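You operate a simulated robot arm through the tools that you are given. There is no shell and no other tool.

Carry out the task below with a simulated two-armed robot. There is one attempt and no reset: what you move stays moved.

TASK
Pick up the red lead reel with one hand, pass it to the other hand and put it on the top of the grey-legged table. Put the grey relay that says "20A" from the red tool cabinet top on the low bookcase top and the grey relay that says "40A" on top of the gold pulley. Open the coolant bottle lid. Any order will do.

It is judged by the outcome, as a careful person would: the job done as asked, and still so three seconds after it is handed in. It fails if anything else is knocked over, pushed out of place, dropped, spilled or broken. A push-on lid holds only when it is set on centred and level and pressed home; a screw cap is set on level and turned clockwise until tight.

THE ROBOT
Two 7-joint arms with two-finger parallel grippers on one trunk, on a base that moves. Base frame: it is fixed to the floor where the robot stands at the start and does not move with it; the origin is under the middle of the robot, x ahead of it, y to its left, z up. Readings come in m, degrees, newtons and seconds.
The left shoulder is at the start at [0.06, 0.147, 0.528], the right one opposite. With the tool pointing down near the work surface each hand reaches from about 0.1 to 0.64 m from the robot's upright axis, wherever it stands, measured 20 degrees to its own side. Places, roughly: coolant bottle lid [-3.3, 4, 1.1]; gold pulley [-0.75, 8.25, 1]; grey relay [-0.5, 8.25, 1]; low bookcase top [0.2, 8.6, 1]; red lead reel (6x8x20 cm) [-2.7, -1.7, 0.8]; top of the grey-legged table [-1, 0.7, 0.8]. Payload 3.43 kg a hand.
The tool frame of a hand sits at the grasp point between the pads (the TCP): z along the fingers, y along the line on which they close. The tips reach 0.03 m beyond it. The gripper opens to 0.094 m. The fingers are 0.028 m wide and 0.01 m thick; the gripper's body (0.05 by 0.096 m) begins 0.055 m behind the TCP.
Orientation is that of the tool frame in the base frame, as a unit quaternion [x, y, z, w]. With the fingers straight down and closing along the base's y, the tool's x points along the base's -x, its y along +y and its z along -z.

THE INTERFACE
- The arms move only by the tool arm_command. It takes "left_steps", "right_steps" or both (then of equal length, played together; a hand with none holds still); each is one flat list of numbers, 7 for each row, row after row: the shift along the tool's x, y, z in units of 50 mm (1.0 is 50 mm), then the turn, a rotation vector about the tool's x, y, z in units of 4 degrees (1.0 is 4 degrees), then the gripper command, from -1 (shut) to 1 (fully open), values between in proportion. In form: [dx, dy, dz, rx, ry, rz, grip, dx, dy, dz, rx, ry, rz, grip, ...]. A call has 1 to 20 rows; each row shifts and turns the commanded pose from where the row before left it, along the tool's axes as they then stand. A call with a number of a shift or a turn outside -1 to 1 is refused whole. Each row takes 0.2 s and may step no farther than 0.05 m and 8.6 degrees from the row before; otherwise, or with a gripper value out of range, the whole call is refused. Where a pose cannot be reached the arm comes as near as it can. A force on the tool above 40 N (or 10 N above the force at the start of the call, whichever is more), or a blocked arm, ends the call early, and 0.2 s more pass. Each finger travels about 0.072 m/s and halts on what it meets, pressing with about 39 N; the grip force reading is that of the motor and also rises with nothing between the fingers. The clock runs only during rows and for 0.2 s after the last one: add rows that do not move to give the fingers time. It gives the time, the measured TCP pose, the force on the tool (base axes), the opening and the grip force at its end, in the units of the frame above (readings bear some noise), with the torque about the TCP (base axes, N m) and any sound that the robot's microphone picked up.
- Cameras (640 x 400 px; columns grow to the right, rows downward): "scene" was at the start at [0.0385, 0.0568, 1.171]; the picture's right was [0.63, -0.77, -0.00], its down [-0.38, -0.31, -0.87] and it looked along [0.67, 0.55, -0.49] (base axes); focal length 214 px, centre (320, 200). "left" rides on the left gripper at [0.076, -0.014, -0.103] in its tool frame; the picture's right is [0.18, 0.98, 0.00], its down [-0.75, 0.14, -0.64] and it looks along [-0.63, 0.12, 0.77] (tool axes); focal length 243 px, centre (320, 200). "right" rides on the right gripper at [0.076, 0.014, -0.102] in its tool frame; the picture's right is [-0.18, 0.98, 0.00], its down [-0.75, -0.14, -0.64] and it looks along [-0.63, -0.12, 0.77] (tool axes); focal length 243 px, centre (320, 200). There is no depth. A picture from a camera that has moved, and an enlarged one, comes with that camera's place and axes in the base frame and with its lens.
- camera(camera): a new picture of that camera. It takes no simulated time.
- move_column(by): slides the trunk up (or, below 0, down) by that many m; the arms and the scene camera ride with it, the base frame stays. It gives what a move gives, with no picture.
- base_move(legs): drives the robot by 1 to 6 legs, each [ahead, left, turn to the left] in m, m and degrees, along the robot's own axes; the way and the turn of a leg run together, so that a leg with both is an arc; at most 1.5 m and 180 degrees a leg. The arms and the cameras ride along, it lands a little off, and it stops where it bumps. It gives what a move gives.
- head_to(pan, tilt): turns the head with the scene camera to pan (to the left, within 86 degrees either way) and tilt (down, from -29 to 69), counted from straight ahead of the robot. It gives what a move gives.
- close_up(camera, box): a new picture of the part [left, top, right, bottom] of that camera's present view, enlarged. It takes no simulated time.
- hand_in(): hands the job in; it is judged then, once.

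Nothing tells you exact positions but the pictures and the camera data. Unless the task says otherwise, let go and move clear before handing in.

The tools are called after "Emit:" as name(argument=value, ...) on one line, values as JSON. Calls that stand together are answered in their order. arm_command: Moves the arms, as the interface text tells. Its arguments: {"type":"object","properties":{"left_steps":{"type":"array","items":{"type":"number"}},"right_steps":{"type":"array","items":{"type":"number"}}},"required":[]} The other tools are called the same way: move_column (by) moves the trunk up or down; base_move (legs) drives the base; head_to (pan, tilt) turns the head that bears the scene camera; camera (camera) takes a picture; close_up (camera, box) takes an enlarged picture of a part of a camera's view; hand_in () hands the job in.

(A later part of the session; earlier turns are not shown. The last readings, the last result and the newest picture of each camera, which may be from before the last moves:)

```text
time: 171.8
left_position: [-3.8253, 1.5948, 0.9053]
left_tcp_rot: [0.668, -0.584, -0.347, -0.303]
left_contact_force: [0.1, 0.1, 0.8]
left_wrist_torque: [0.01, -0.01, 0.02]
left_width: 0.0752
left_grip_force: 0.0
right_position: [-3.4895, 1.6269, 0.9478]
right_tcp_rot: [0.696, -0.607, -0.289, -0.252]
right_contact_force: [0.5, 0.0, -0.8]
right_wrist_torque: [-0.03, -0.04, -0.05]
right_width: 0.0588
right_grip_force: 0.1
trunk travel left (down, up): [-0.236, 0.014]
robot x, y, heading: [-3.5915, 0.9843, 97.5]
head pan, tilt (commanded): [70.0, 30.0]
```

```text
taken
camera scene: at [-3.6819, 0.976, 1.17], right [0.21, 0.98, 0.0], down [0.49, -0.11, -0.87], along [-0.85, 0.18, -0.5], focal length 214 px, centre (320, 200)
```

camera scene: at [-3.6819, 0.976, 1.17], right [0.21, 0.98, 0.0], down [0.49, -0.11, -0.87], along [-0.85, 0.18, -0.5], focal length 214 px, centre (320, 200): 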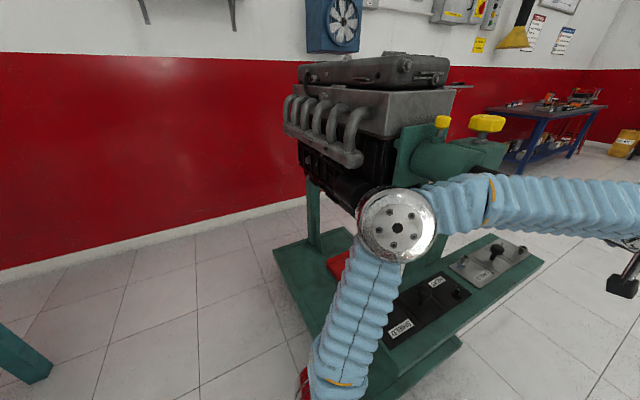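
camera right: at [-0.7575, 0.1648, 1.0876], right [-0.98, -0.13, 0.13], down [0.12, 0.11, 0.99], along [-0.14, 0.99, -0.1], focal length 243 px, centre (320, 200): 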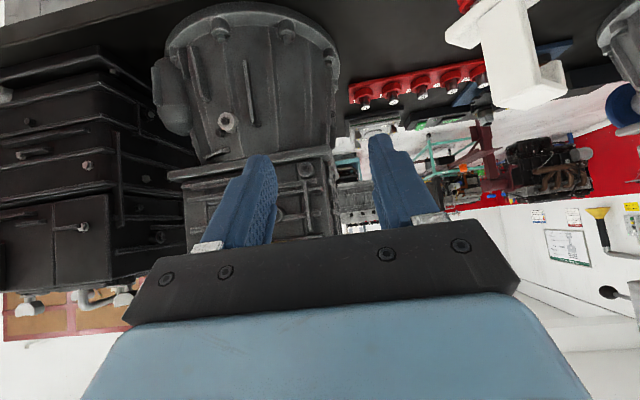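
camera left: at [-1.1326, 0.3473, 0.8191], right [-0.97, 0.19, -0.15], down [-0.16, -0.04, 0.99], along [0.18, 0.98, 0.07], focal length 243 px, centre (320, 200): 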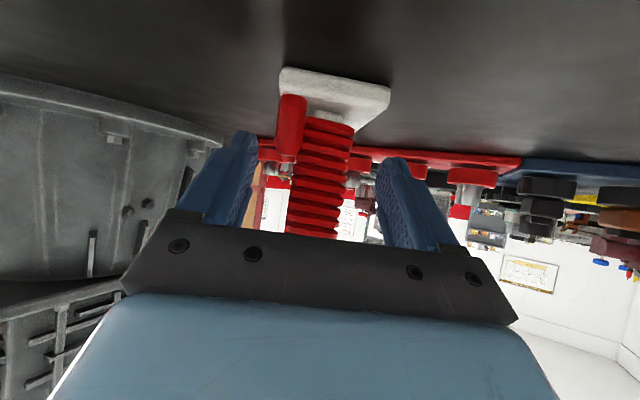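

This gap would leave only a few centimetres at my elbows, and the tank is easier to reach from the trolley's east side anyway. I'll retract the arms and take the wider way: east behind the grey-legged table, then north and west.

Emit:
arm_command(left_steps=[0.574, 0, -0.819, 0, 0, 0, 0.6, 0.574, 0, -0.819, 0, 0, 0, 0.6, 0.574, 0, -0.819, 0, 0, 0, 0.6, 0.574, 0, -0.819, 0, 0, 0, 0.6], right_steps=[0.707, 0, -0.707, 0, 0, 0, 0.25, 0.707, 0, -0.707, 0, 0, 0, 0.25, 0.707, 0, -0.707, 0, 0, 0, 0.25, 0.707, 0, -0.707, 0, 0, 0, 0.25])

Emit:
base_move(legs=[[0, 0, -90], [0.9, 0, 0]])

Emit:
head_to(pan=0, tilt=18)

Emit:
camera(camera="scene")

```text
time: 172.8
left_position: [-3.7982, 1.4, 0.905]
left_tcp_rot: [0.668, -0.584, -0.347, -0.303]
left_contact_force: [-0.8, 1.1, 0.0]
left_wrist_torque: [0.01, -0.04, 0.0]
left_width: 0.0754
left_grip_force: 0.1
right_position: [-3.4637, 1.4289, 0.9487]
right_tcp_rot: [0.696, -0.609, -0.287, -0.251]
right_contact_force: [0.1, 1.2, -0.5]
right_wrist_torque: [-0.01, 0.0, -0.05]
right_width: 0.0587
right_grip_force: 0.1
trunk travel left (down, up): [-0.236, 0.014]
robot x, y, heading: [-3.5949, 0.9822, 97.5]
head pan, tilt (commanded): [70.0, 30.0]
```

```text
time: 181.5
left_position: [-2.2635, 1.2669, 0.9046]
left_tcp_rot: [-0.044, 0.886, 0.023, 0.46]
left_contact_force: [0.2, 0.3, 1.1]
left_wrist_torque: [-0.01, 0.01, -0.01]
left_width: 0.0752
left_grip_force: 0.1
right_position: [-2.2462, 0.9331, 0.9485]
right_tcp_rot: [-0.046, 0.923, 0.019, 0.382]
right_contact_force: [-0.1, 0.2, -0.2]
right_wrist_torque: [-0.01, 0.0, 0.04]
right_width: 0.0587
right_grip_force: 0.0
trunk travel left (down, up): [-0.236, 0.014]
robot x, y, heading: [-2.6861, 1.0786, 5.8]
head pan, tilt (commanded): [70.0, 30.0]
```

```text
time: 182.9
left_position: [-2.2638, 1.2677, 0.9046]
left_tcp_rot: [-0.044, 0.886, 0.024, 0.46]
left_contact_force: [0.2, -0.4, 0.0]
left_wrist_torque: [0.01, 0.01, 0.01]
left_width: 0.0752
left_grip_force: 0.1
right_position: [-2.2466, 0.9339, 0.9491]
right_tcp_rot: [-0.047, 0.923, 0.02, 0.382]
right_contact_force: [-0.3, 0.0, 0.0]
right_wrist_torque: [-0.04, -0.01, -0.02]
right_width: 0.0588
right_grip_force: 0.1
trunk travel left (down, up): [-0.236, 0.014]
robot x, y, heading: [-2.684, 1.0798, 5.6]
head pan, tilt (commanded): [0.0, 18.0]
```

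```text
taken
camera scene: at [-2.6231, 1.0853, 1.1893], right [0.1, -0.99, 0.0], down [-0.31, -0.03, -0.95], along [0.95, 0.1, -0.31], focal length 214 px, centre (320, 200)
```

scene: 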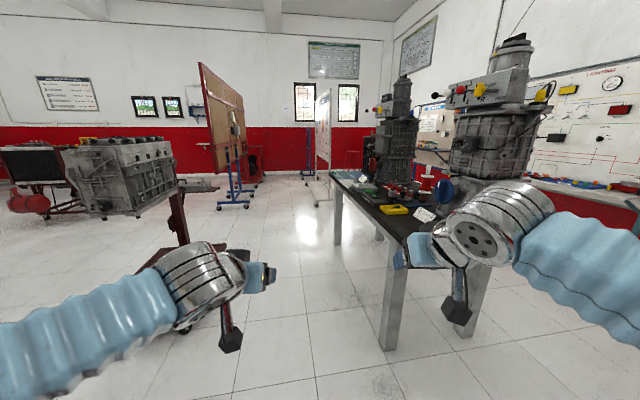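

The corridor between the grey-legged table and the second maroon stand is over a metre wide. I'll centre myself in it and drive through.

Emit:
base_move(legs=[[0, 0.1, 9.5], [1.4, 0, 0]])

Emit:
camera(camera="scene")

Emit:
head_to(pan=70, tilt=18)

Emit:
camera(camera="scene")

```text
time: 190.6
left_position: [-0.9662, 1.8037, 0.905]
left_tcp_rot: [-0.119, 0.88, 0.061, 0.456]
left_contact_force: [-0.8, -0.3, -0.1]
left_wrist_torque: [-0.02, 0.03, 0.0]
left_width: 0.0752
left_grip_force: 0.0
right_position: [-0.8936, 1.4764, 0.9495]
right_tcp_rot: [-0.123, 0.916, 0.051, 0.379]
right_contact_force: [0.8, -0.2, 0.6]
right_wrist_torque: [-0.01, 0.0, 0.0]
right_width: 0.0586
right_grip_force: 0.0
trunk travel left (down, up): [-0.236, 0.014]
robot x, y, heading: [-1.3445, 1.5486, 15.5]
head pan, tilt (commanded): [0.0, 18.0]
```

```text
taken
camera scene: at [-1.2898, 1.5635, 1.1893], right [0.27, -0.96, 0.0], down [-0.3, -0.08, -0.95], along [0.92, 0.25, -0.31], focal length 214 px, centre (320, 200)
```

scene: 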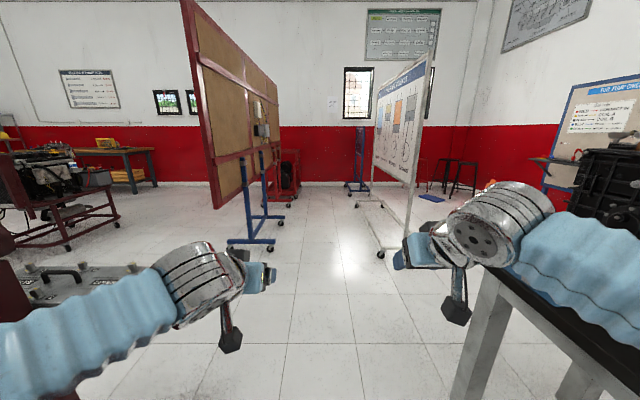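

```text
time: 192.1
left_position: [-0.9651, 1.8046, 0.9053]
left_tcp_rot: [-0.118, 0.88, 0.062, 0.457]
left_contact_force: [-0.3, 0.7, 0.0]
left_wrist_torque: [0.02, 0.0, 0.03]
left_width: 0.0753
left_grip_force: 0.1
right_position: [-0.8936, 1.4756, 0.9495]
right_tcp_rot: [-0.124, 0.916, 0.051, 0.378]
right_contact_force: [-0.9, -0.2, 0.3]
right_wrist_torque: [0.01, -0.04, 0.0]
right_width: 0.0589
right_grip_force: 0.0
trunk travel left (down, up): [-0.236, 0.014]
robot x, y, heading: [-1.3508, 1.5434, 15.3]
head pan, tilt (commanded): [70.0, 18.0]
```

```text
taken
camera scene: at [-1.3722, 1.6317, 1.1893], right [1.0, -0.08, 0.0], down [-0.03, -0.31, -0.95], along [0.08, 0.95, -0.31], focal length 214 px, centre (320, 200)
```

scene: 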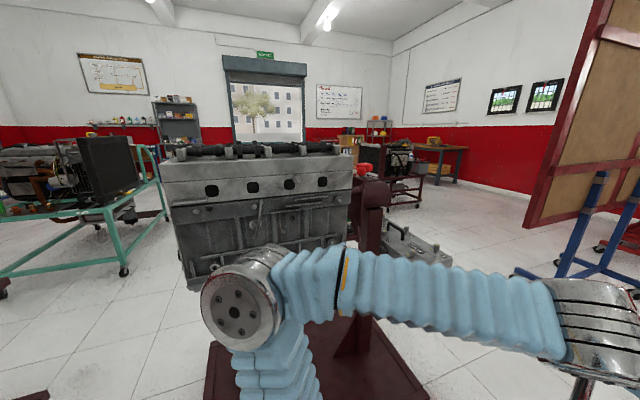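

This passage north looks narrow too, between the maroon stand's platform and the cork board. I'll enlarge it to measure properly.

Emit:
head_to(pan=35, tilt=25)

Emit:
camera(camera="scene")

Emit:
close_up(camera="scene", box=[80, 60, 400, 300])

```text
time: 193.1
left_position: [-0.9659, 1.8042, 0.9046]
left_tcp_rot: [-0.118, 0.879, 0.061, 0.457]
left_contact_force: [-0.9, 0.5, 0.1]
left_wrist_torque: [0.02, 0.02, -0.01]
left_width: 0.0754
left_grip_force: 0.1
right_position: [-0.8935, 1.4761, 0.9492]
right_tcp_rot: [-0.124, 0.916, 0.051, 0.379]
right_contact_force: [0.3, 0.5, -0.5]
right_wrist_torque: [0.0, -0.02, 0.01]
right_width: 0.0588
right_grip_force: 0.1
trunk travel left (down, up): [-0.236, 0.014]
robot x, y, heading: [-1.3468, 1.545, 15.4]
head pan, tilt (commanded): [35.0, 25.0]
```

```text
taken
camera scene: at [-1.321, 1.6098, 1.178], right [0.77, -0.64, 0.0], down [-0.27, -0.33, -0.91], along [0.58, 0.7, -0.42], focal length 214 px, centre (320, 200)
```

scene: 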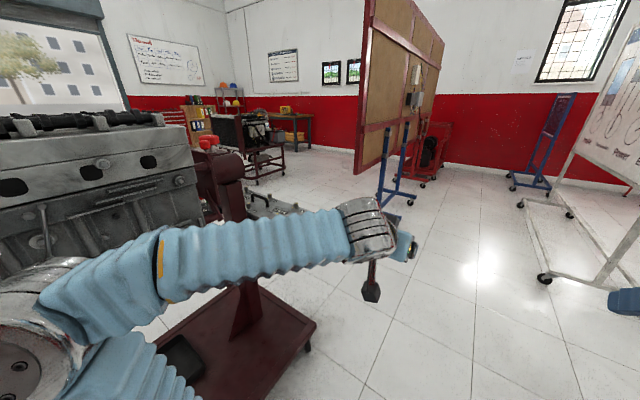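

```text
1.67 times, centred on (240, 180) of scene
camera zoom: at [-1.321, 1.6098, 1.178], right [0.77, -0.64, 0.0], down [-0.27, -0.33, -0.91], along [0.58, 0.7, -0.42], focal length 358 px, centre (453, 233)
```

zoom: 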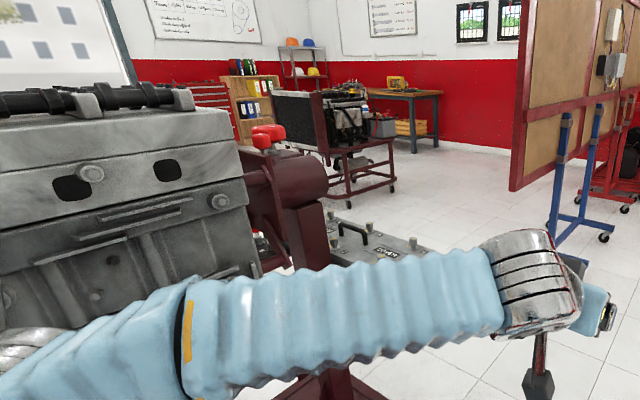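

The passage between the stand's tray (right edge near x = -0.9) and the cork board's left edge (near [-0.17, 2.55]) is about 0.7 m at elbow height and wider at the floor. I'll move in front of it and look at it squarely before deciding.

Emit:
base_move(legs=[[0.88, -0.05, 0]])

Emit:
base_move(legs=[[0, 0, 75]])

Emit:
head_to(pan=0, tilt=20)

Emit:
camera(camera="scene")

Emit:
head_to(pan=0, tilt=55)

Emit:
camera(camera="scene")

```text
time: 197.8
left_position: [-0.0924, 1.9993, 0.9038]
left_tcp_rot: [-0.121, 0.879, 0.062, 0.456]
left_contact_force: [0.2, 0.1, 0.0]
left_wrist_torque: [0.02, -0.02, -0.03]
left_width: 0.0751
left_grip_force: 0.0
right_position: [-0.0173, 1.6732, 0.9495]
right_tcp_rot: [-0.128, 0.915, 0.053, 0.379]
right_contact_force: [0.7, 0.9, 0.3]
right_wrist_torque: [0.0, 0.01, 0.0]
right_width: 0.0589
right_grip_force: 0.2
trunk travel left (down, up): [-0.236, 0.014]
robot x, y, heading: [-0.4773, 1.7404, 15.7]
head pan, tilt (commanded): [35.0, 25.0]
```

```text
time: 201.4
left_position: [-0.6213, 2.1759, 0.9054]
left_tcp_rot: [0.63, -0.625, -0.328, -0.324]
left_contact_force: [0.3, 0.3, -0.4]
left_wrist_torque: [-0.01, -0.01, -0.04]
left_width: 0.075
left_grip_force: 0.1
right_position: [-0.2874, 2.1617, 0.9492]
right_tcp_rot: [0.657, -0.649, -0.273, -0.269]
right_contact_force: [-0.9, -0.2, -0.7]
right_wrist_torque: [-0.01, 0.01, -0.01]
right_width: 0.0587
right_grip_force: 0.1
trunk travel left (down, up): [-0.236, 0.014]
robot x, y, heading: [-0.4736, 1.7423, 90.5]
head pan, tilt (commanded): [35.0, 25.0]
```

```text
time: 202.4
left_position: [-0.6214, 2.1761, 0.9041]
left_tcp_rot: [0.629, -0.626, -0.327, -0.326]
left_contact_force: [-0.6, 0.0, -0.2]
left_wrist_torque: [-0.03, 0.02, 0.01]
left_width: 0.0754
left_grip_force: 0.0
right_position: [-0.2876, 2.1613, 0.9506]
right_tcp_rot: [0.657, -0.65, -0.272, -0.269]
right_contact_force: [0.7, 0.0, -0.6]
right_wrist_torque: [-0.02, -0.01, -0.02]
right_width: 0.0586
right_grip_force: 0.0
trunk travel left (down, up): [-0.236, 0.014]
robot x, y, heading: [-0.4723, 1.7398, 90.7]
head pan, tilt (commanded): [0.0, 20.0]
```

```text
taken
camera scene: at [-0.4755, 1.8029, 1.186], right [1.0, 0.01, 0.0], down [0.0, -0.34, -0.94], along [-0.01, 0.94, -0.34], focal length 214 px, centre (320, 200)
```

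scene: 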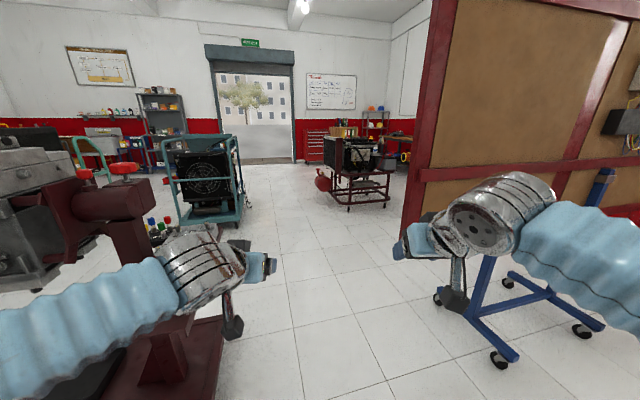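

```text
time: 203.4
left_position: [-0.6227, 2.1757, 0.9063]
left_tcp_rot: [0.63, -0.625, -0.327, -0.325]
left_contact_force: [0.5, -0.3, 0.4]
left_wrist_torque: [-0.01, 0.0, 0.03]
left_width: 0.0753
left_grip_force: 0.0
right_position: [-0.2872, 2.1618, 0.9491]
right_tcp_rot: [0.657, -0.65, -0.272, -0.269]
right_contact_force: [0.3, -0.5, -0.2]
right_wrist_torque: [-0.03, 0.03, -0.01]
right_width: 0.0587
right_grip_force: 0.2
trunk travel left (down, up): [-0.236, 0.014]
robot x, y, heading: [-0.474, 1.7414, 90.4]
head pan, tilt (commanded): [0.0, 55.0]
```

```text
taken
camera scene: at [-0.4752, 1.7819, 1.134], right [1.0, 0.01, 0.0], down [0.01, -0.82, -0.57], along [-0.01, 0.57, -0.82], focal length 214 px, centre (320, 200)
```

scene: 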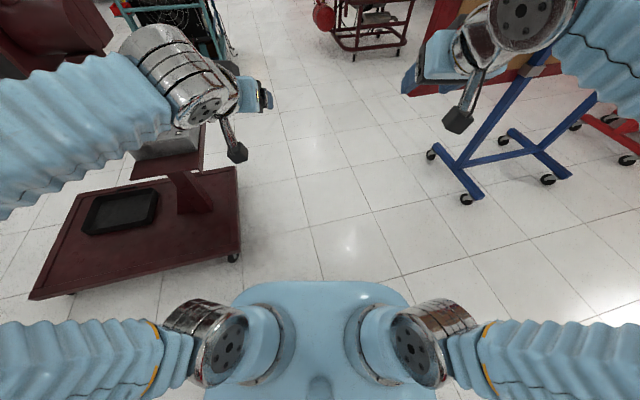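

The floor is open there (1.2 m); only the cork board's edge limits my right elbow. I'll bring the right hand inward and stretch it forward to pull that elbow in, then check it.

Emit:
arm_command(right_steps=[0, 0.867, 0, 0, 0, 0, 0.25, 0, 0.867, 0, 0, 0, 0, 0.25, 0, 0.867, 0, 0, 0, 0, 0.25, -0.442, 0, 0.795, 0, 0, 0, 0.25, -0.442, 0, 0.795, 0, 0, 0, 0.25, -0.442, 0, 0.795, 0, 0, 0, 0.25, -0.442, 0, 0.795, 0, 0, 0, 0.25, -0.442, 0, 0.795, 0, 0, 0, 0.25, -0.442, 0, 0.795, 0, 0, 0, 0.25, -0.442, 0, 0.795, 0, 0, 0, 0.25, -0.442, 0, 0.795, 0, 0, 0, 0.25])

Emit:
camera(camera="scene")

Emit:
head_to(pan=-70, tilt=30)

Emit:
camera(camera="scene")

```text
time: 205.8
left_position: [-0.6204, 2.1752, 0.906]
left_tcp_rot: [0.629, -0.625, -0.328, -0.325]
left_contact_force: [0.8, -1.1, 0.7]
left_wrist_torque: [-0.03, 0.03, 0.07]
left_width: 0.0752
left_grip_force: 0.1
right_position: [-0.4228, 2.5108, 0.851]
right_tcp_rot: [0.657, -0.65, -0.271, -0.269]
right_contact_force: [0.8, -0.6, 1.3]
right_wrist_torque: [-0.03, 0.02, 0.05]
right_width: 0.0588
right_grip_force: 0.0
trunk travel left (down, up): [-0.236, 0.014]
robot x, y, heading: [-0.4698, 1.7429, 90.6]
head pan, tilt (commanded): [0.0, 55.0]
```

```text
taken
camera scene: at [-0.4744, 1.781, 1.1341], right [1.0, 0.01, 0.0], down [0.01, -0.82, -0.57], along [-0.01, 0.57, -0.82], focal length 214 px, centre (320, 200)
```

scene: 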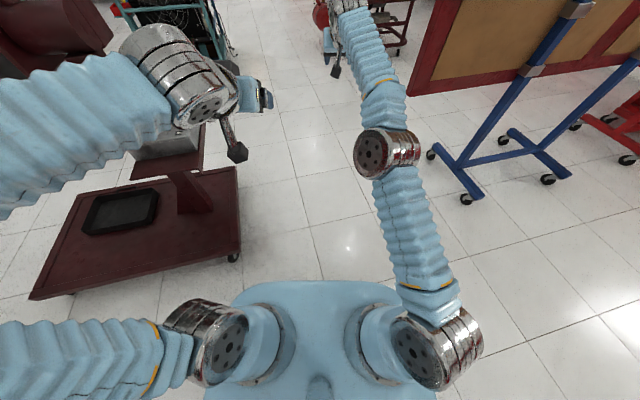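

```text
time: 207.2
left_position: [-0.6224, 2.1757, 0.9042]
left_tcp_rot: [0.629, -0.625, -0.327, -0.326]
left_contact_force: [-0.5, 0.1, 0.8]
left_wrist_torque: [0.03, -0.02, 0.01]
left_width: 0.0754
left_grip_force: 0.0
right_position: [-0.425, 2.5097, 0.8502]
right_tcp_rot: [0.658, -0.65, -0.27, -0.268]
right_contact_force: [-0.1, 0.4, 0.0]
right_wrist_torque: [0.01, -0.02, 0.0]
right_width: 0.0589
right_grip_force: 0.0
trunk travel left (down, up): [-0.236, 0.014]
robot x, y, heading: [-0.4721, 1.741, 90.5]
head pan, tilt (commanded): [-70.0, 30.0]
```

```text
taken
camera scene: at [-0.3899, 1.7417, 1.1699], right [0.35, -0.94, 0.0], down [-0.47, -0.18, -0.87], along [0.81, 0.3, -0.5], focal length 214 px, centre (320, 200)
```

scene: 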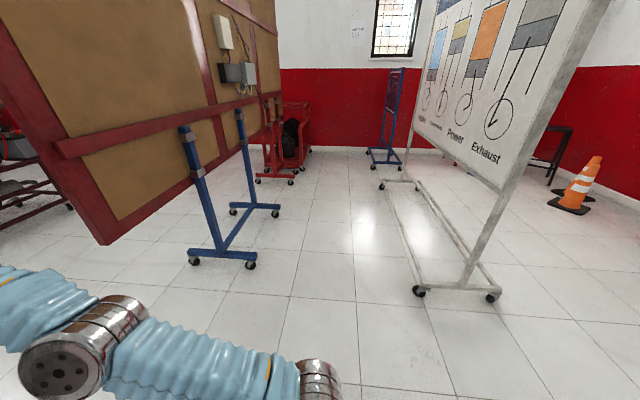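

The right arm is now nearly straight and the elbow is well in, so the passage fits. I'll drive straight north in two steps.

Emit:
base_move(legs=[[0.5, 0, 0]])

Emit:
camera(camera="scene")

Emit:
head_to(pan=65, tilt=35)

Emit:
camera(camera="scene")

```text
time: 210.2
left_position: [-0.6211, 2.6758, 0.9048]
left_tcp_rot: [0.628, -0.628, -0.326, -0.326]
left_contact_force: [-0.6, 0.5, 0.6]
left_wrist_torque: [-0.04, 0.02, -0.02]
left_width: 0.0751
left_grip_force: 0.1
right_position: [-0.4207, 3.0094, 0.8507]
right_tcp_rot: [0.654, -0.653, -0.271, -0.271]
right_contact_force: [0.2, -0.9, -0.2]
right_wrist_torque: [-0.02, -0.01, -0.03]
right_width: 0.0587
right_grip_force: 0.1
trunk travel left (down, up): [-0.236, 0.014]
robot x, y, heading: [-0.4748, 2.2402, 90.2]
head pan, tilt (commanded): [-70.0, 30.0]
```

```text
taken
camera scene: at [-0.3928, 2.2401, 1.17], right [0.34, -0.94, 0.0], down [-0.47, -0.17, -0.87], along [0.81, 0.3, -0.5], focal length 214 px, centre (320, 200)
```

scene: 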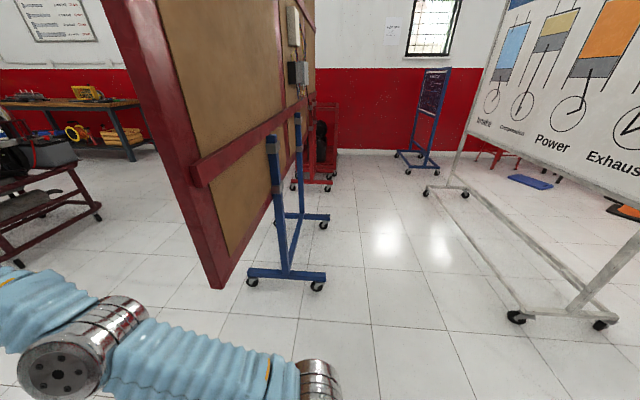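

```text
time: 212.3
left_position: [-0.6207, 2.6753, 0.9039]
left_tcp_rot: [0.627, -0.627, -0.326, -0.327]
left_contact_force: [-0.4, 0.2, 0.2]
left_wrist_torque: [0.02, 0.0, -0.05]
left_width: 0.0752
left_grip_force: 0.0
right_position: [-0.4211, 3.0114, 0.8506]
right_tcp_rot: [0.654, -0.653, -0.271, -0.27]
right_contact_force: [0.3, 0.7, 0.2]
right_wrist_torque: [0.0, 0.0, -0.01]
right_width: 0.0587
right_grip_force: 0.2
trunk travel left (down, up): [-0.236, 0.014]
robot x, y, heading: [-0.4784, 2.241, 90.1]
head pan, tilt (commanded): [65.0, 35.0]
```

```text
taken
camera scene: at [-0.5576, 2.2461, 1.1622], right [0.42, 0.91, 0.0], down [0.52, -0.24, -0.82], along [-0.74, 0.34, -0.57], focal length 214 px, centre (320, 200)
```

scene: 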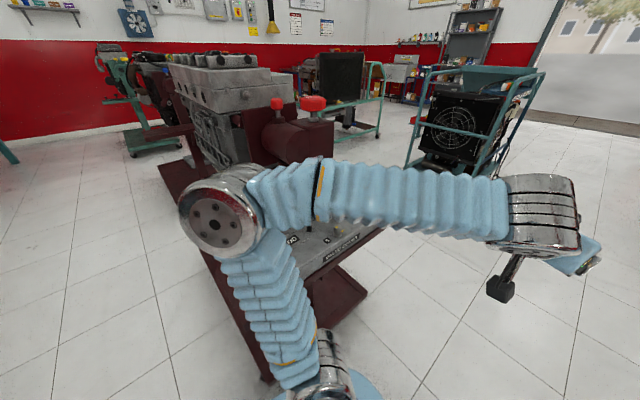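

Both sides are clear: the board's corner is near [-0.14, 2.6] and the tray is below my left elbow's line. I'll continue north 0.75 m.

Emit:
base_move(legs=[[0.75, 0, 0]])

Emit:
arm_command(right_steps=[0.707, 0, -0.707, 0, 0, 0, 0.25, 0.707, 0, -0.707, 0, 0, 0, 0.25, 0.707, 0, -0.707, 0, 0, 0, 0.25, 0.707, -0.5, -0.707, 0, 0, 0, 0.25, 0.707, -0.7, -0.707, 0, 0, 0, 0.25, 0.707, -0.7, -0.707, 0, 0, 0, 0.25, 0.4, -0.7, -0.9, 0, 0, 0, 0.25])

Emit:
head_to(pan=60, tilt=15)

Emit:
camera(camera="scene")

Emit:
head_to(pan=0, tilt=15)

Emit:
camera(camera="scene")

```text
time: 216.4
left_position: [-0.6286, 3.432, 0.9044]
left_tcp_rot: [0.63, -0.625, -0.327, -0.324]
left_contact_force: [-0.5, 0.2, 0.5]
left_wrist_torque: [0.02, -0.01, 0.01]
left_width: 0.0753
left_grip_force: 0.0
right_position: [-0.4297, 3.7686, 0.8511]
right_tcp_rot: [0.656, -0.65, -0.272, -0.27]
right_contact_force: [-0.6, 0.0, 0.4]
right_wrist_torque: [-0.01, -0.02, -0.01]
right_width: 0.0589
right_grip_force: 0.0
trunk travel left (down, up): [-0.236, 0.014]
robot x, y, heading: [-0.4812, 2.9973, 90.6]
head pan, tilt (commanded): [65.0, 35.0]
```

```text
refused: row 4 steps farther than a row can; nothing moved
```

```text
time: 217.3
left_position: [-0.6287, 3.4321, 0.9038]
left_tcp_rot: [0.63, -0.626, -0.327, -0.325]
left_contact_force: [0.0, 0.6, -0.1]
left_wrist_torque: [0.0, 0.04, 0.0]
left_width: 0.0756
left_grip_force: 0.0
right_position: [-0.4312, 3.7676, 0.8518]
right_tcp_rot: [0.656, -0.65, -0.272, -0.27]
right_contact_force: [0.5, -0.3, -0.2]
right_wrist_torque: [-0.03, -0.02, -0.02]
right_width: 0.0588
right_grip_force: 0.1
trunk travel left (down, up): [-0.236, 0.014]
robot x, y, heading: [-0.4824, 2.994, 90.5]
head pan, tilt (commanded): [60.0, 15.0]
```

```text
taken
camera scene: at [-0.563, 3.0119, 1.1941], right [0.49, 0.87, 0.0], down [0.23, -0.13, -0.97], along [-0.84, 0.48, -0.26], focal length 214 px, centre (320, 200)
```

scene: 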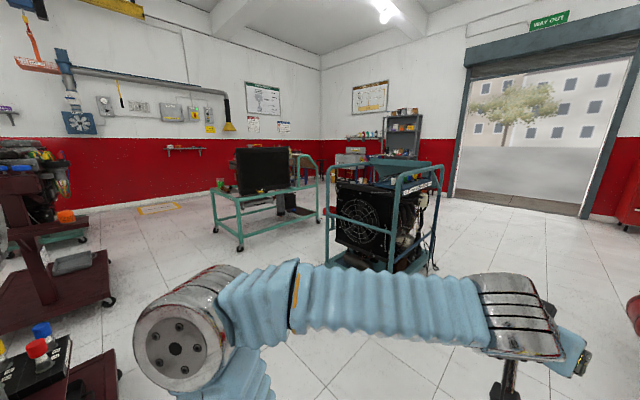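

```text
time: 218.6
left_position: [-0.628, 3.4329, 0.905]
left_tcp_rot: [0.63, -0.625, -0.327, -0.325]
left_contact_force: [0.8, -0.4, 0.8]
left_wrist_torque: [-0.03, -0.01, 0.01]
left_width: 0.0753
left_grip_force: 0.0
right_position: [-0.4286, 3.7671, 0.8513]
right_tcp_rot: [0.655, -0.651, -0.271, -0.27]
right_contact_force: [1.1, 0.5, 0.3]
right_wrist_torque: [0.02, 0.01, -0.01]
right_width: 0.0588
right_grip_force: 0.0
trunk travel left (down, up): [-0.236, 0.014]
robot x, y, heading: [-0.4826, 2.9961, 90.3]
head pan, tilt (commanded): [0.0, 15.0]
```

```text
taken
camera scene: at [-0.4826, 3.0594, 1.1942], right [1.0, 0.01, 0.0], down [0.0, -0.26, -0.97], along [-0.01, 0.97, -0.26], focal length 214 px, centre (320, 200)
```

scene: 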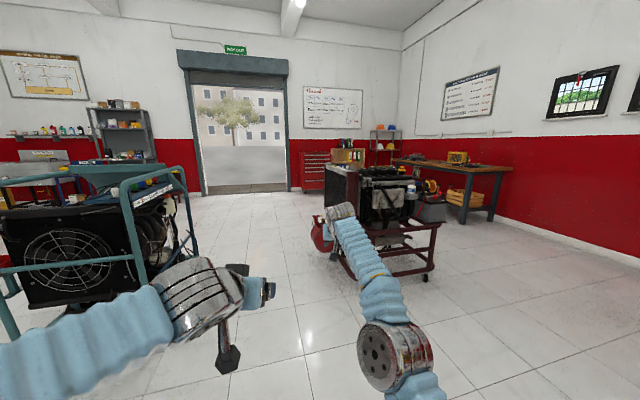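

I'm through. I can see the trolley with its black radiator on the left and the red tool cabinet with the wooden bookcase far north. I'll enlarge the trolley to find the coolant tank.

Emit:
head_to(pan=70, tilt=12)

Emit:
close_up(camera="scene", box=[230, 110, 410, 250])

Emit:
arm_command(right_steps=[0.6, 0, -0.6, 0, 0, 0, 0.25, 0.6, 0, -0.6, 0, 0, 0, 0.25, 0.6, -0.3, -0.6, 0, 0, 0, 0.25, 0.6, -0.45, -0.6, 0, 0, 0, 0.25, 0.6, -0.45, -0.6, 0, 0, 0, 0.25, 0.6, -0.45, -0.6, 0, 0, 0, 0.25, 0.6, -0.45, -0.6, 0, 0, 0, 0.25, 0, -0.45, -0.6, 0, 0, 0, 0.25])

```text
time: 220.0
left_position: [-0.6284, 3.4307, 0.9042]
left_tcp_rot: [0.63, -0.625, -0.327, -0.325]
left_contact_force: [-0.3, -0.1, 0.4]
left_wrist_torque: [0.01, 0.03, -0.01]
left_width: 0.0753
left_grip_force: 0.0
right_position: [-0.4297, 3.7669, 0.852]
right_tcp_rot: [0.656, -0.651, -0.271, -0.269]
right_contact_force: [0.2, 0.1, -0.6]
right_wrist_torque: [0.02, 0.02, 0.05]
right_width: 0.0586
right_grip_force: 0.2
trunk travel left (down, up): [-0.236, 0.014]
robot x, y, heading: [-0.48, 2.9977, 90.6]
head pan, tilt (commanded): [70.0, 12.0]
```

```text
2.86 times, centred on (320, 180) of scene
camera zoom: at [-0.5696, 2.9971, 1.1991], right [0.33, 0.94, 0.0], down [0.2, -0.07, -0.98], along [-0.92, 0.33, -0.21], focal length 613 px, centre (320, 257)
```

zoom: 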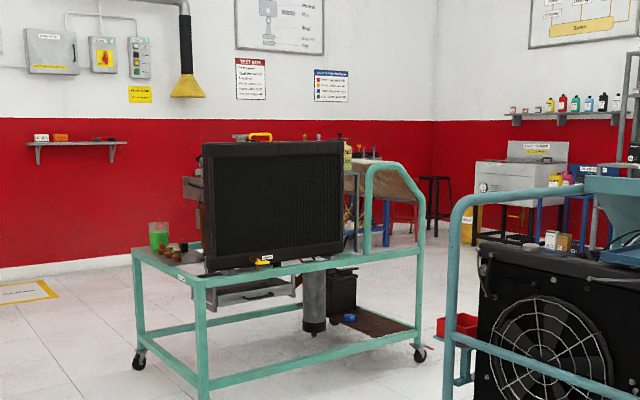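

```text
time: 221.8
left_position: [-0.6292, 3.4323, 0.9065]
left_tcp_rot: [0.629, -0.625, -0.327, -0.325]
left_contact_force: [-0.4, 0.0, 0.4]
left_wrist_torque: [0.0, 0.01, -0.01]
left_width: 0.0753
left_grip_force: 0.0
right_position: [-0.3012, 3.45, 0.87]
right_tcp_rot: [0.657, -0.65, -0.272, -0.268]
right_contact_force: [-0.3, 0.0, -0.5]
right_wrist_torque: [0.0, 0.03, 0.01]
right_width: 0.0586
right_grip_force: 0.1
trunk travel left (down, up): [-0.236, 0.014]
robot x, y, heading: [-0.4805, 2.9983, 90.5]
head pan, tilt (commanded): [70.0, 12.0]
```

The greenish tank with its cap is just past the radiator's north end, around [-3.3, 4.1, 1.1], about 20 cm inside the trolley's east side. I'll drive west along y ≈ 3.35 and come up beside it.

Emit:
base_move(legs=[[0.35, 0, 0], [0, 0, 90], [1.2, 0, 0]])

Emit:
head_to(pan=-15, tilt=18)

Emit:
camera(camera="scene")

```text
time: 233.7
left_position: [-2.1038, 3.1125, 0.9048]
left_tcp_rot: [0.887, 0.027, -0.461, 0.014]
left_contact_force: [-0.1, -0.5, -0.7]
left_wrist_torque: [-0.02, 0.02, 0.03]
left_width: 0.0754
left_grip_force: 0.1
right_position: [-2.1406, 3.4375, 0.8703]
right_tcp_rot: [0.924, 0.03, -0.382, 0.012]
right_contact_force: [-0.2, -0.1, 0.2]
right_wrist_torque: [-0.01, -0.02, -0.01]
right_width: 0.0588
right_grip_force: 0.0
trunk travel left (down, up): [-0.236, 0.014]
robot x, y, heading: [-1.6807, 3.2859, -176.3]
head pan, tilt (commanded): [70.0, 12.0]
```

```text
time: 235.2
left_position: [-2.103, 3.1127, 0.9043]
left_tcp_rot: [0.887, 0.028, -0.46, 0.015]
left_contact_force: [-0.8, -0.7, 0.1]
left_wrist_torque: [0.01, -0.03, -0.02]
left_width: 0.0751
left_grip_force: 0.0
right_position: [-2.1416, 3.4386, 0.8713]
right_tcp_rot: [0.923, 0.03, -0.382, 0.013]
right_contact_force: [0.0, 0.5, -0.6]
right_wrist_torque: [0.02, -0.04, -0.02]
right_width: 0.0588
right_grip_force: 0.1
trunk travel left (down, up): [-0.236, 0.014]
robot x, y, heading: [-1.6771, 3.2849, -176.4]
head pan, tilt (commanded): [-15.0, 18.0]
```

```text
taken
camera scene: at [-1.7407, 3.305, 1.1893], right [0.19, 0.98, 0.0], down [0.3, -0.06, -0.95], along [-0.93, 0.18, -0.31], focal length 214 px, centre (320, 200)
```

scene: 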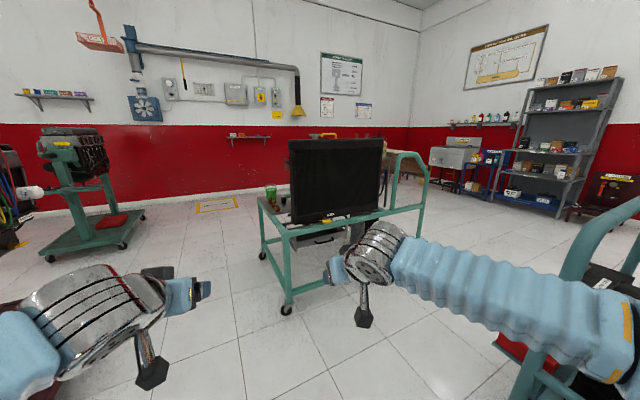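

I'm close to the trolley now and the radiator faces me. I'll enlarge the area around the radiator's right end.

Emit:
close_up(camera="scene", box=[330, 110, 450, 230])

Emit:
close_up(camera="scene", box=[240, 110, 440, 260])

```text
3.33 times, centred on (390, 170) of scene
camera zoom: at [-1.7407, 3.305, 1.1893], right [0.19, 0.98, 0.0], down [0.3, -0.06, -0.95], along [-0.93, 0.18, -0.31], focal length 715 px, centre (87, 300)
```

zoom: 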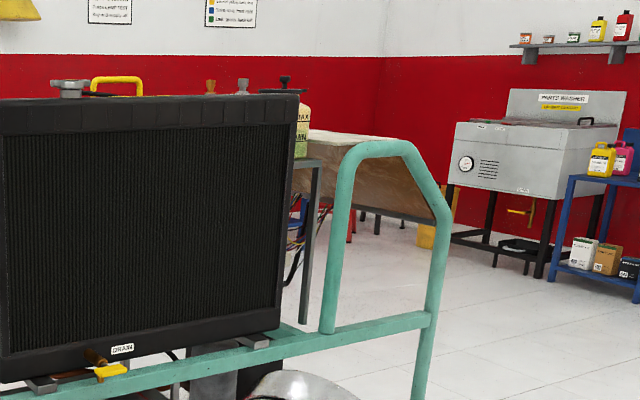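

```text
2.67 times, centred on (340, 185) of scene
camera zoom: at [-1.7407, 3.305, 1.1893], right [0.19, 0.98, 0.0], down [0.3, -0.06, -0.95], along [-0.93, 0.18, -0.31], focal length 572 px, centre (267, 240)
```

zoom: 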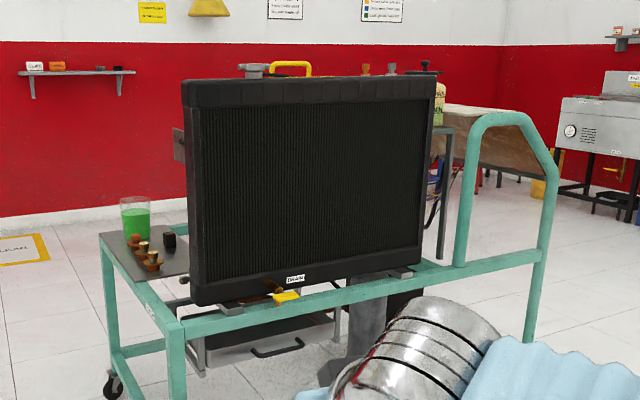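

The coolant tank stands behind the radiator's north end; its cap is black with a knob. I'll drive round to the trolley's north-east side so I can face it.

Emit:
base_move(legs=[[0.6, 0, 0], [0, 0, -77]])

Emit:
head_to(pan=0, tilt=25)

Emit:
camera(camera="scene")

```text
time: 242.0
left_position: [-2.5322, 3.6309, 0.9052]
left_tcp_rot: [0.706, -0.538, -0.367, -0.279]
left_contact_force: [0.0, 0.5, 0.6]
left_wrist_torque: [0.0, 0.03, -0.03]
left_width: 0.0749
left_grip_force: 0.1
right_position: [-2.2204, 3.7345, 0.8697]
right_tcp_rot: [0.736, -0.559, -0.304, -0.231]
right_contact_force: [-0.9, -0.2, 0.1]
right_wrist_torque: [0.0, 0.01, 0.0]
right_width: 0.0586
right_grip_force: 0.0
trunk travel left (down, up): [-0.236, 0.014]
robot x, y, heading: [-2.2761, 3.2492, 105.7]
head pan, tilt (commanded): [-15.0, 18.0]
```

```text
time: 242.8
left_position: [-2.5319, 3.6313, 0.9051]
left_tcp_rot: [0.706, -0.538, -0.367, -0.279]
left_contact_force: [0.0, 0.0, -0.2]
left_wrist_torque: [0.03, -0.01, 0.0]
left_width: 0.0752
left_grip_force: 0.2
right_position: [-2.2201, 3.7334, 0.8725]
right_tcp_rot: [0.735, -0.559, -0.306, -0.232]
right_contact_force: [1.1, -1.1, 0.2]
right_wrist_torque: [-0.01, 0.01, -0.01]
right_width: 0.0589
right_grip_force: 0.1
trunk travel left (down, up): [-0.236, 0.014]
robot x, y, heading: [-2.2763, 3.2481, 105.6]
head pan, tilt (commanded): [0.0, 25.0]
```

```text
taken
camera scene: at [-2.2944, 3.3081, 1.178], right [0.96, 0.27, 0.0], down [0.11, -0.41, -0.91], along [-0.24, 0.87, -0.42], focal length 214 px, centre (320, 200)
```

scene: 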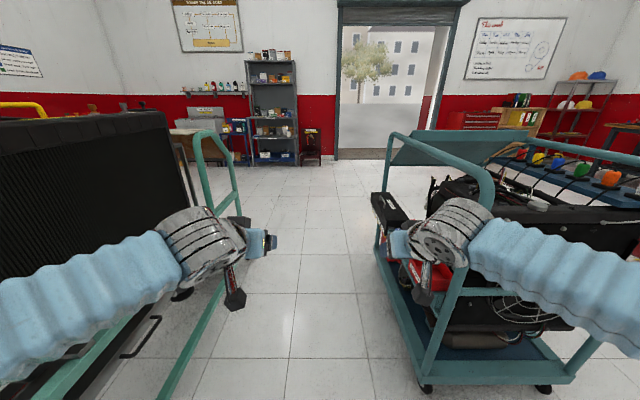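

The corridor between trolley and fan cart is clear. I'll drive up it and turn to face the tank.

Emit:
base_move(legs=[[0.9, 0.03, 0]])

Emit:
head_to(pan=75, tilt=20)

Emit:
camera(camera="scene")

```text
time: 247.5
left_position: [-2.789, 4.4967, 0.9039]
left_tcp_rot: [0.702, -0.543, -0.365, -0.282]
left_contact_force: [0.6, -0.5, 0.1]
left_wrist_torque: [0.02, 0.01, -0.03]
left_width: 0.0754
left_grip_force: 0.0
right_position: [-2.4767, 4.5938, 0.871]
right_tcp_rot: [0.731, -0.565, -0.303, -0.234]
right_contact_force: [0.1, 0.0, 0.2]
right_wrist_torque: [0.04, 0.04, -0.03]
right_width: 0.0587
right_grip_force: 0.1
trunk travel left (down, up): [-0.236, 0.014]
robot x, y, heading: [-2.5379, 4.1096, 104.2]
head pan, tilt (commanded): [0.0, 25.0]
```

```text
time: 249.0
left_position: [-2.7893, 4.497, 0.9043]
left_tcp_rot: [0.702, -0.543, -0.365, -0.282]
left_contact_force: [0.3, -0.4, 0.3]
left_wrist_torque: [0.01, -0.03, 0.01]
left_width: 0.0751
left_grip_force: 0.1
right_position: [-2.4758, 4.594, 0.8715]
right_tcp_rot: [0.73, -0.565, -0.303, -0.235]
right_contact_force: [0.2, 0.9, -1.5]
right_wrist_torque: [0.0, 0.0, 0.01]
right_width: 0.0588
right_grip_force: 0.1
trunk travel left (down, up): [-0.236, 0.014]
robot x, y, heading: [-2.5363, 4.1106, 104.7]
head pan, tilt (commanded): [75.0, 20.0]
```

```text
taken
camera scene: at [-2.6263, 4.0811, 1.186], right [0.01, 1.0, 0.0], down [0.34, 0.0, -0.94], along [-0.94, 0.01, -0.34], focal length 214 px, centre (320, 200)
```

scene: 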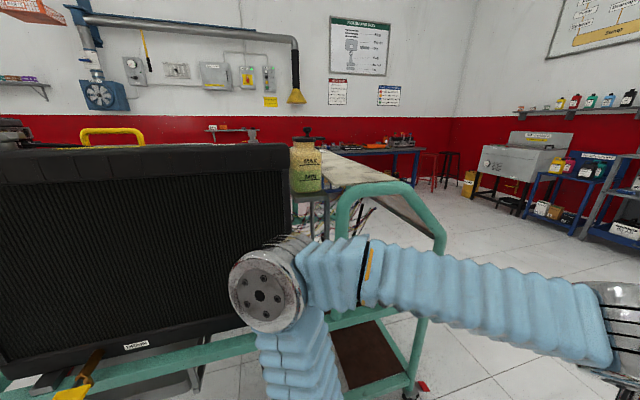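

Now I see the tank with MAX/MIN marks and a black lid at image (306, 135). I'll enlarge it.

Emit:
close_up(camera="scene", box=[260, 110, 360, 210])

Emit:
close_up(camera="scene", box=[230, 100, 470, 260])

```text
4.00 times, centred on (310, 160) of scene
camera zoom: at [-2.6263, 4.0811, 1.186], right [0.01, 1.0, 0.0], down [0.34, 0.0, -0.94], along [-0.94, 0.01, -0.34], focal length 858 px, centre (360, 360)
```

zoom: 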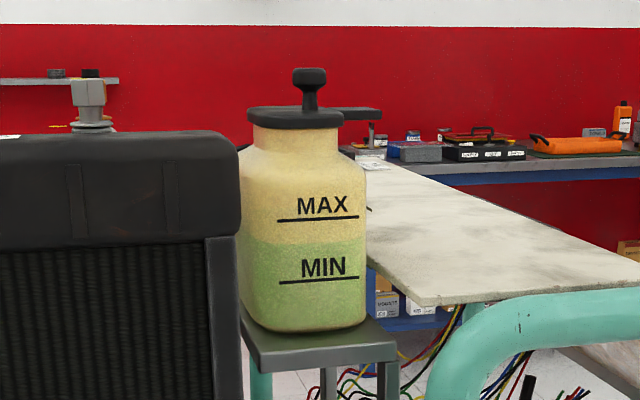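

```text
2.50 times, centred on (350, 180) of scene
camera zoom: at [-2.6263, 4.0811, 1.186], right [0.01, 1.0, 0.0], down [0.34, 0.0, -0.94], along [-0.94, 0.01, -0.34], focal length 536 px, centre (245, 250)
```

zoom: 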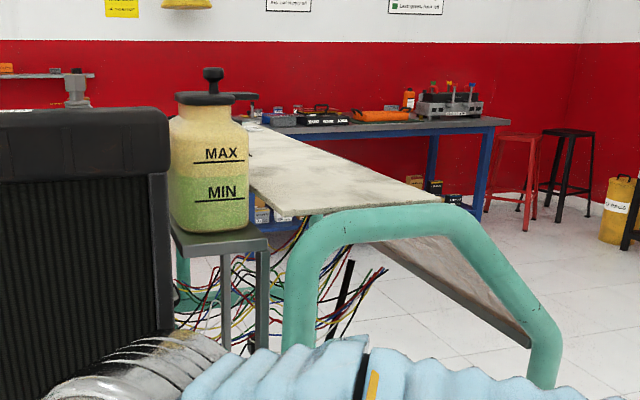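

The bottle is a jar with a black disc lid that carries a knob and a flat tab; I place the lid near [-3.23, 4.04, 1.14]. I'll zoom in further to understand how it opens.

Emit:
close_up(camera="scene", box=[284, 122, 326, 150])

Emit:
move_column(by=0.013)

Emit:
close_up(camera="scene", box=[284, 122, 326, 150])

```text
14.29 times, centred on (305, 136) of scene
camera zoom: at [-2.6263, 4.0811, 1.186], right [0.01, 1.0, 0.0], down [0.34, 0.0, -0.94], along [-0.94, 0.01, -0.34], focal length 3064 px, centre (534, 1114)
```

zoom: 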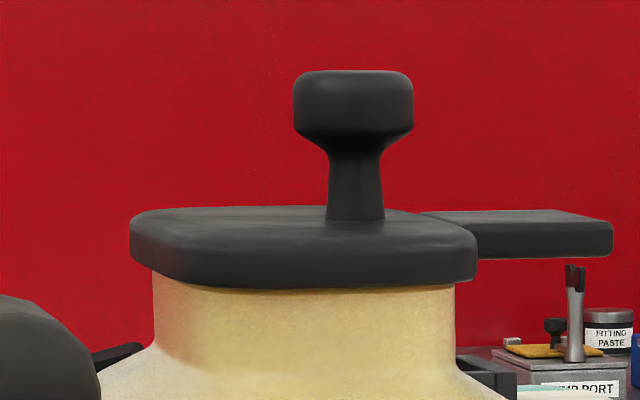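

```text
time: 249.6
left_position: [-2.7898, 4.4968, 0.9171]
left_tcp_rot: [0.702, -0.543, -0.364, -0.282]
left_contact_force: [-0.1, -0.6, -0.2]
left_wrist_torque: [0.0, -0.02, 0.0]
left_width: 0.0751
left_grip_force: 0.0
right_position: [-2.4763, 4.5945, 0.8845]
right_tcp_rot: [0.731, -0.565, -0.303, -0.234]
right_contact_force: [-0.1, 0.4, 0.6]
right_wrist_torque: [-0.04, -0.04, -0.02]
right_width: 0.0588
right_grip_force: 0.0
trunk travel left (down, up): [-0.249, 0.001]
robot x, y, heading: [-2.539, 4.1092, 104.6]
head pan, tilt (commanded): [75.0, 20.0]
```

```text
14.29 times, centred on (305, 136) of scene
camera zoom: at [-2.6263, 4.081, 1.1991], right [0.01, 1.0, 0.0], down [0.34, 0.0, -0.94], along [-0.94, 0.01, -0.34], focal length 3064 px, centre (534, 1114)
```

zoom: 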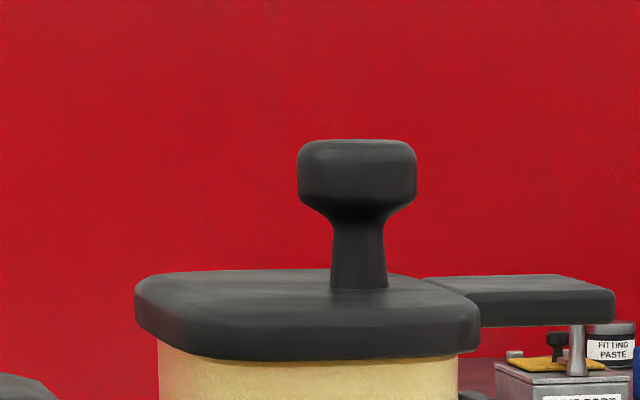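

The lid is a rounded-square slab with a mushroom knob on top and a flat tab at the far right. I'll pull the hands back a little, turn to face the bottle and look from more angles.

Emit:
arm_command(left_steps=[0.574, 0, -0.819, 0, 0, 0, 0.6, 0.574, 0, -0.819, 0, 0, 0, 0.6], right_steps=[0.707, 0, -0.707, 0, 0, 0, 0.25, 0.707, 0, -0.707, 0, 0, 0, 0.25])

Emit:
base_move(legs=[[0, 0, 90]])

Emit:
head_to(pan=-10, tilt=20)

Emit:
camera(camera="scene")

Emit:
close_up(camera="scene", box=[270, 100, 390, 200])

```text
time: 250.2
left_position: [-2.7652, 4.402, 0.9179]
left_tcp_rot: [0.702, -0.543, -0.365, -0.282]
left_contact_force: [-0.5, 1.4, -0.2]
left_wrist_torque: [-0.03, 0.0, 0.0]
left_width: 0.0752
left_grip_force: 0.1
right_position: [-2.4503, 4.4971, 0.8852]
right_tcp_rot: [0.731, -0.565, -0.302, -0.234]
right_contact_force: [0.1, 0.8, 0.3]
right_wrist_torque: [-0.01, -0.01, 0.0]
right_width: 0.0589
right_grip_force: 0.0
trunk travel left (down, up): [-0.249, 0.001]
robot x, y, heading: [-2.5395, 4.1047, 104.7]
head pan, tilt (commanded): [75.0, 20.0]
```

```text
time: 254.4
left_position: [-2.8337, 3.8868, 0.9179]
left_tcp_rot: [0.881, 0.105, -0.458, 0.055]
left_contact_force: [0.4, 0.5, 0.0]
left_wrist_torque: [0.01, 0.01, 0.03]
left_width: 0.0752
left_grip_force: 0.1
right_position: [-2.9242, 4.2028, 0.8859]
right_tcp_rot: [0.917, 0.111, -0.38, 0.046]
right_contact_force: [0.3, -0.2, 0.2]
right_wrist_torque: [-0.01, -0.01, 0.03]
right_width: 0.0589
right_grip_force: 0.2
trunk travel left (down, up): [-0.249, 0.001]
robot x, y, heading: [-2.5385, 4.1093, -166.1]
head pan, tilt (commanded): [75.0, 20.0]
```

```text
time: 255.9
left_position: [-2.8335, 3.8871, 0.9175]
left_tcp_rot: [0.881, 0.106, -0.458, 0.055]
left_contact_force: [0.1, -0.3, -0.2]
left_wrist_torque: [0.02, 0.02, -0.02]
left_width: 0.0752
left_grip_force: 0.0
right_position: [-2.9244, 4.2015, 0.8871]
right_tcp_rot: [0.917, 0.11, -0.38, 0.045]
right_contact_force: [0.2, 0.6, 0.6]
right_wrist_torque: [0.01, -0.01, 0.02]
right_width: 0.0587
right_grip_force: 0.1
trunk travel left (down, up): [-0.249, 0.001]
robot x, y, heading: [-2.5385, 4.1118, -166.2]
head pan, tilt (commanded): [-10.0, 20.0]
```

```text
taken
camera scene: at [-2.6046, 4.1103, 1.199], right [-0.07, 1.0, 0.0], down [0.34, 0.02, -0.94], along [-0.94, -0.06, -0.34], focal length 214 px, centre (320, 200)
```

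scene: 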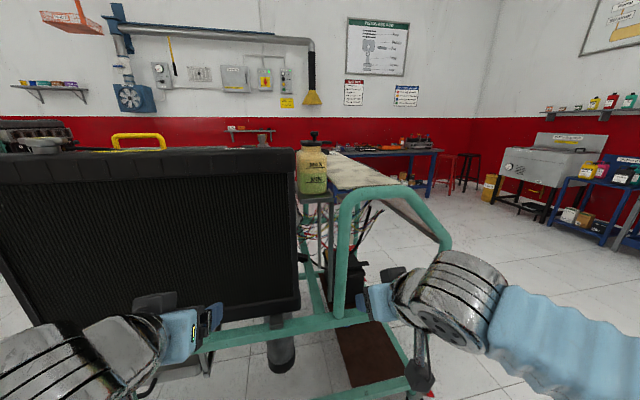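

```text
4.00 times, centred on (330, 150) of scene
camera zoom: at [-2.6046, 4.1103, 1.199], right [-0.07, 1.0, 0.0], down [0.34, 0.02, -0.94], along [-0.94, -0.06, -0.34], focal length 858 px, centre (280, 400)
```

zoom: 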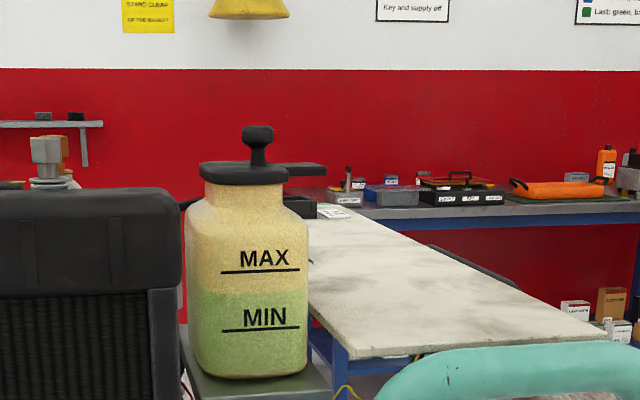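

To learn how the lid opens, I'll take its knob with the right hand held nearly level (knob top about z 1.17) and test gently. First I raise the right hand and turn it to horizontal.

Emit:
arm_command(right_steps=[-0.6, 0, -0.6, 0, 0, 0, 0.25, -0.6, 0, -0.6, 0, 0, 0, 0.25, -0.6, 0, -0.6, 0, 0, 0, 0.25, -0.6, 0, -0.6, 0, 0, 0, 0.25, 0, 0, 0, 0, -0.9375, 0, 0.25, 0, 0, 0, 0, -0.9375, 0, 0.25, 0, 0, 0, 0, -0.9375, 0, 0.25, 0, 0, 0, 0, -0.9375, 0, 0.25, 0, 0, 0, 0, -0.9375, 0, 0.25, 0, 0, 0, 0, -0.9375, 0, 0.25, 0, 0, 0, 0, -0.9375, 0, 0.25, 0, 0, 0, 0, -0.9375, 0, 0.25, 0, 0, 0, 0, -0.9375, 0, 0.25, 0, 0, 0, 0, -0.9375, 0, 0.25, 0, 0, 0, 0, -0.9375, 0, 0.25, 0, 0, 0, 0, -0.9375, 0, 0.25])

Emit:
camera(camera="scene")

```text
time: 259.4
left_position: [-2.8333, 3.8868, 0.9173]
left_tcp_rot: [0.881, 0.105, -0.458, 0.054]
left_contact_force: [0.3, 0.9, -0.1]
left_wrist_torque: [0.01, 0.02, 0.0]
left_width: 0.0754
left_grip_force: 0.0
right_position: [-2.9244, 4.2041, 1.0561]
right_tcp_rot: [-0.702, -0.086, 0.702, -0.086]
right_contact_force: [0.8, 0.4, -0.2]
right_wrist_torque: [0.04, 0.03, 0.0]
right_width: 0.0588
right_grip_force: 0.0
trunk travel left (down, up): [-0.249, 0.001]
robot x, y, heading: [-2.5416, 4.1125, -166.2]
head pan, tilt (commanded): [-10.0, 20.0]
```

```text
taken
camera scene: at [-2.6046, 4.1104, 1.199], right [-0.07, 1.0, 0.0], down [0.34, 0.02, -0.94], along [-0.94, -0.06, -0.34], focal length 214 px, centre (320, 200)
```

scene: 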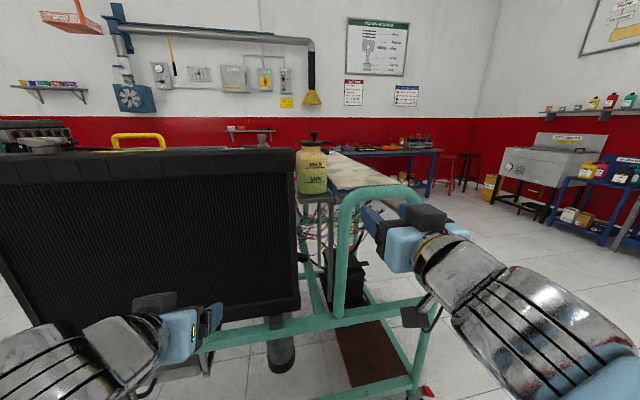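

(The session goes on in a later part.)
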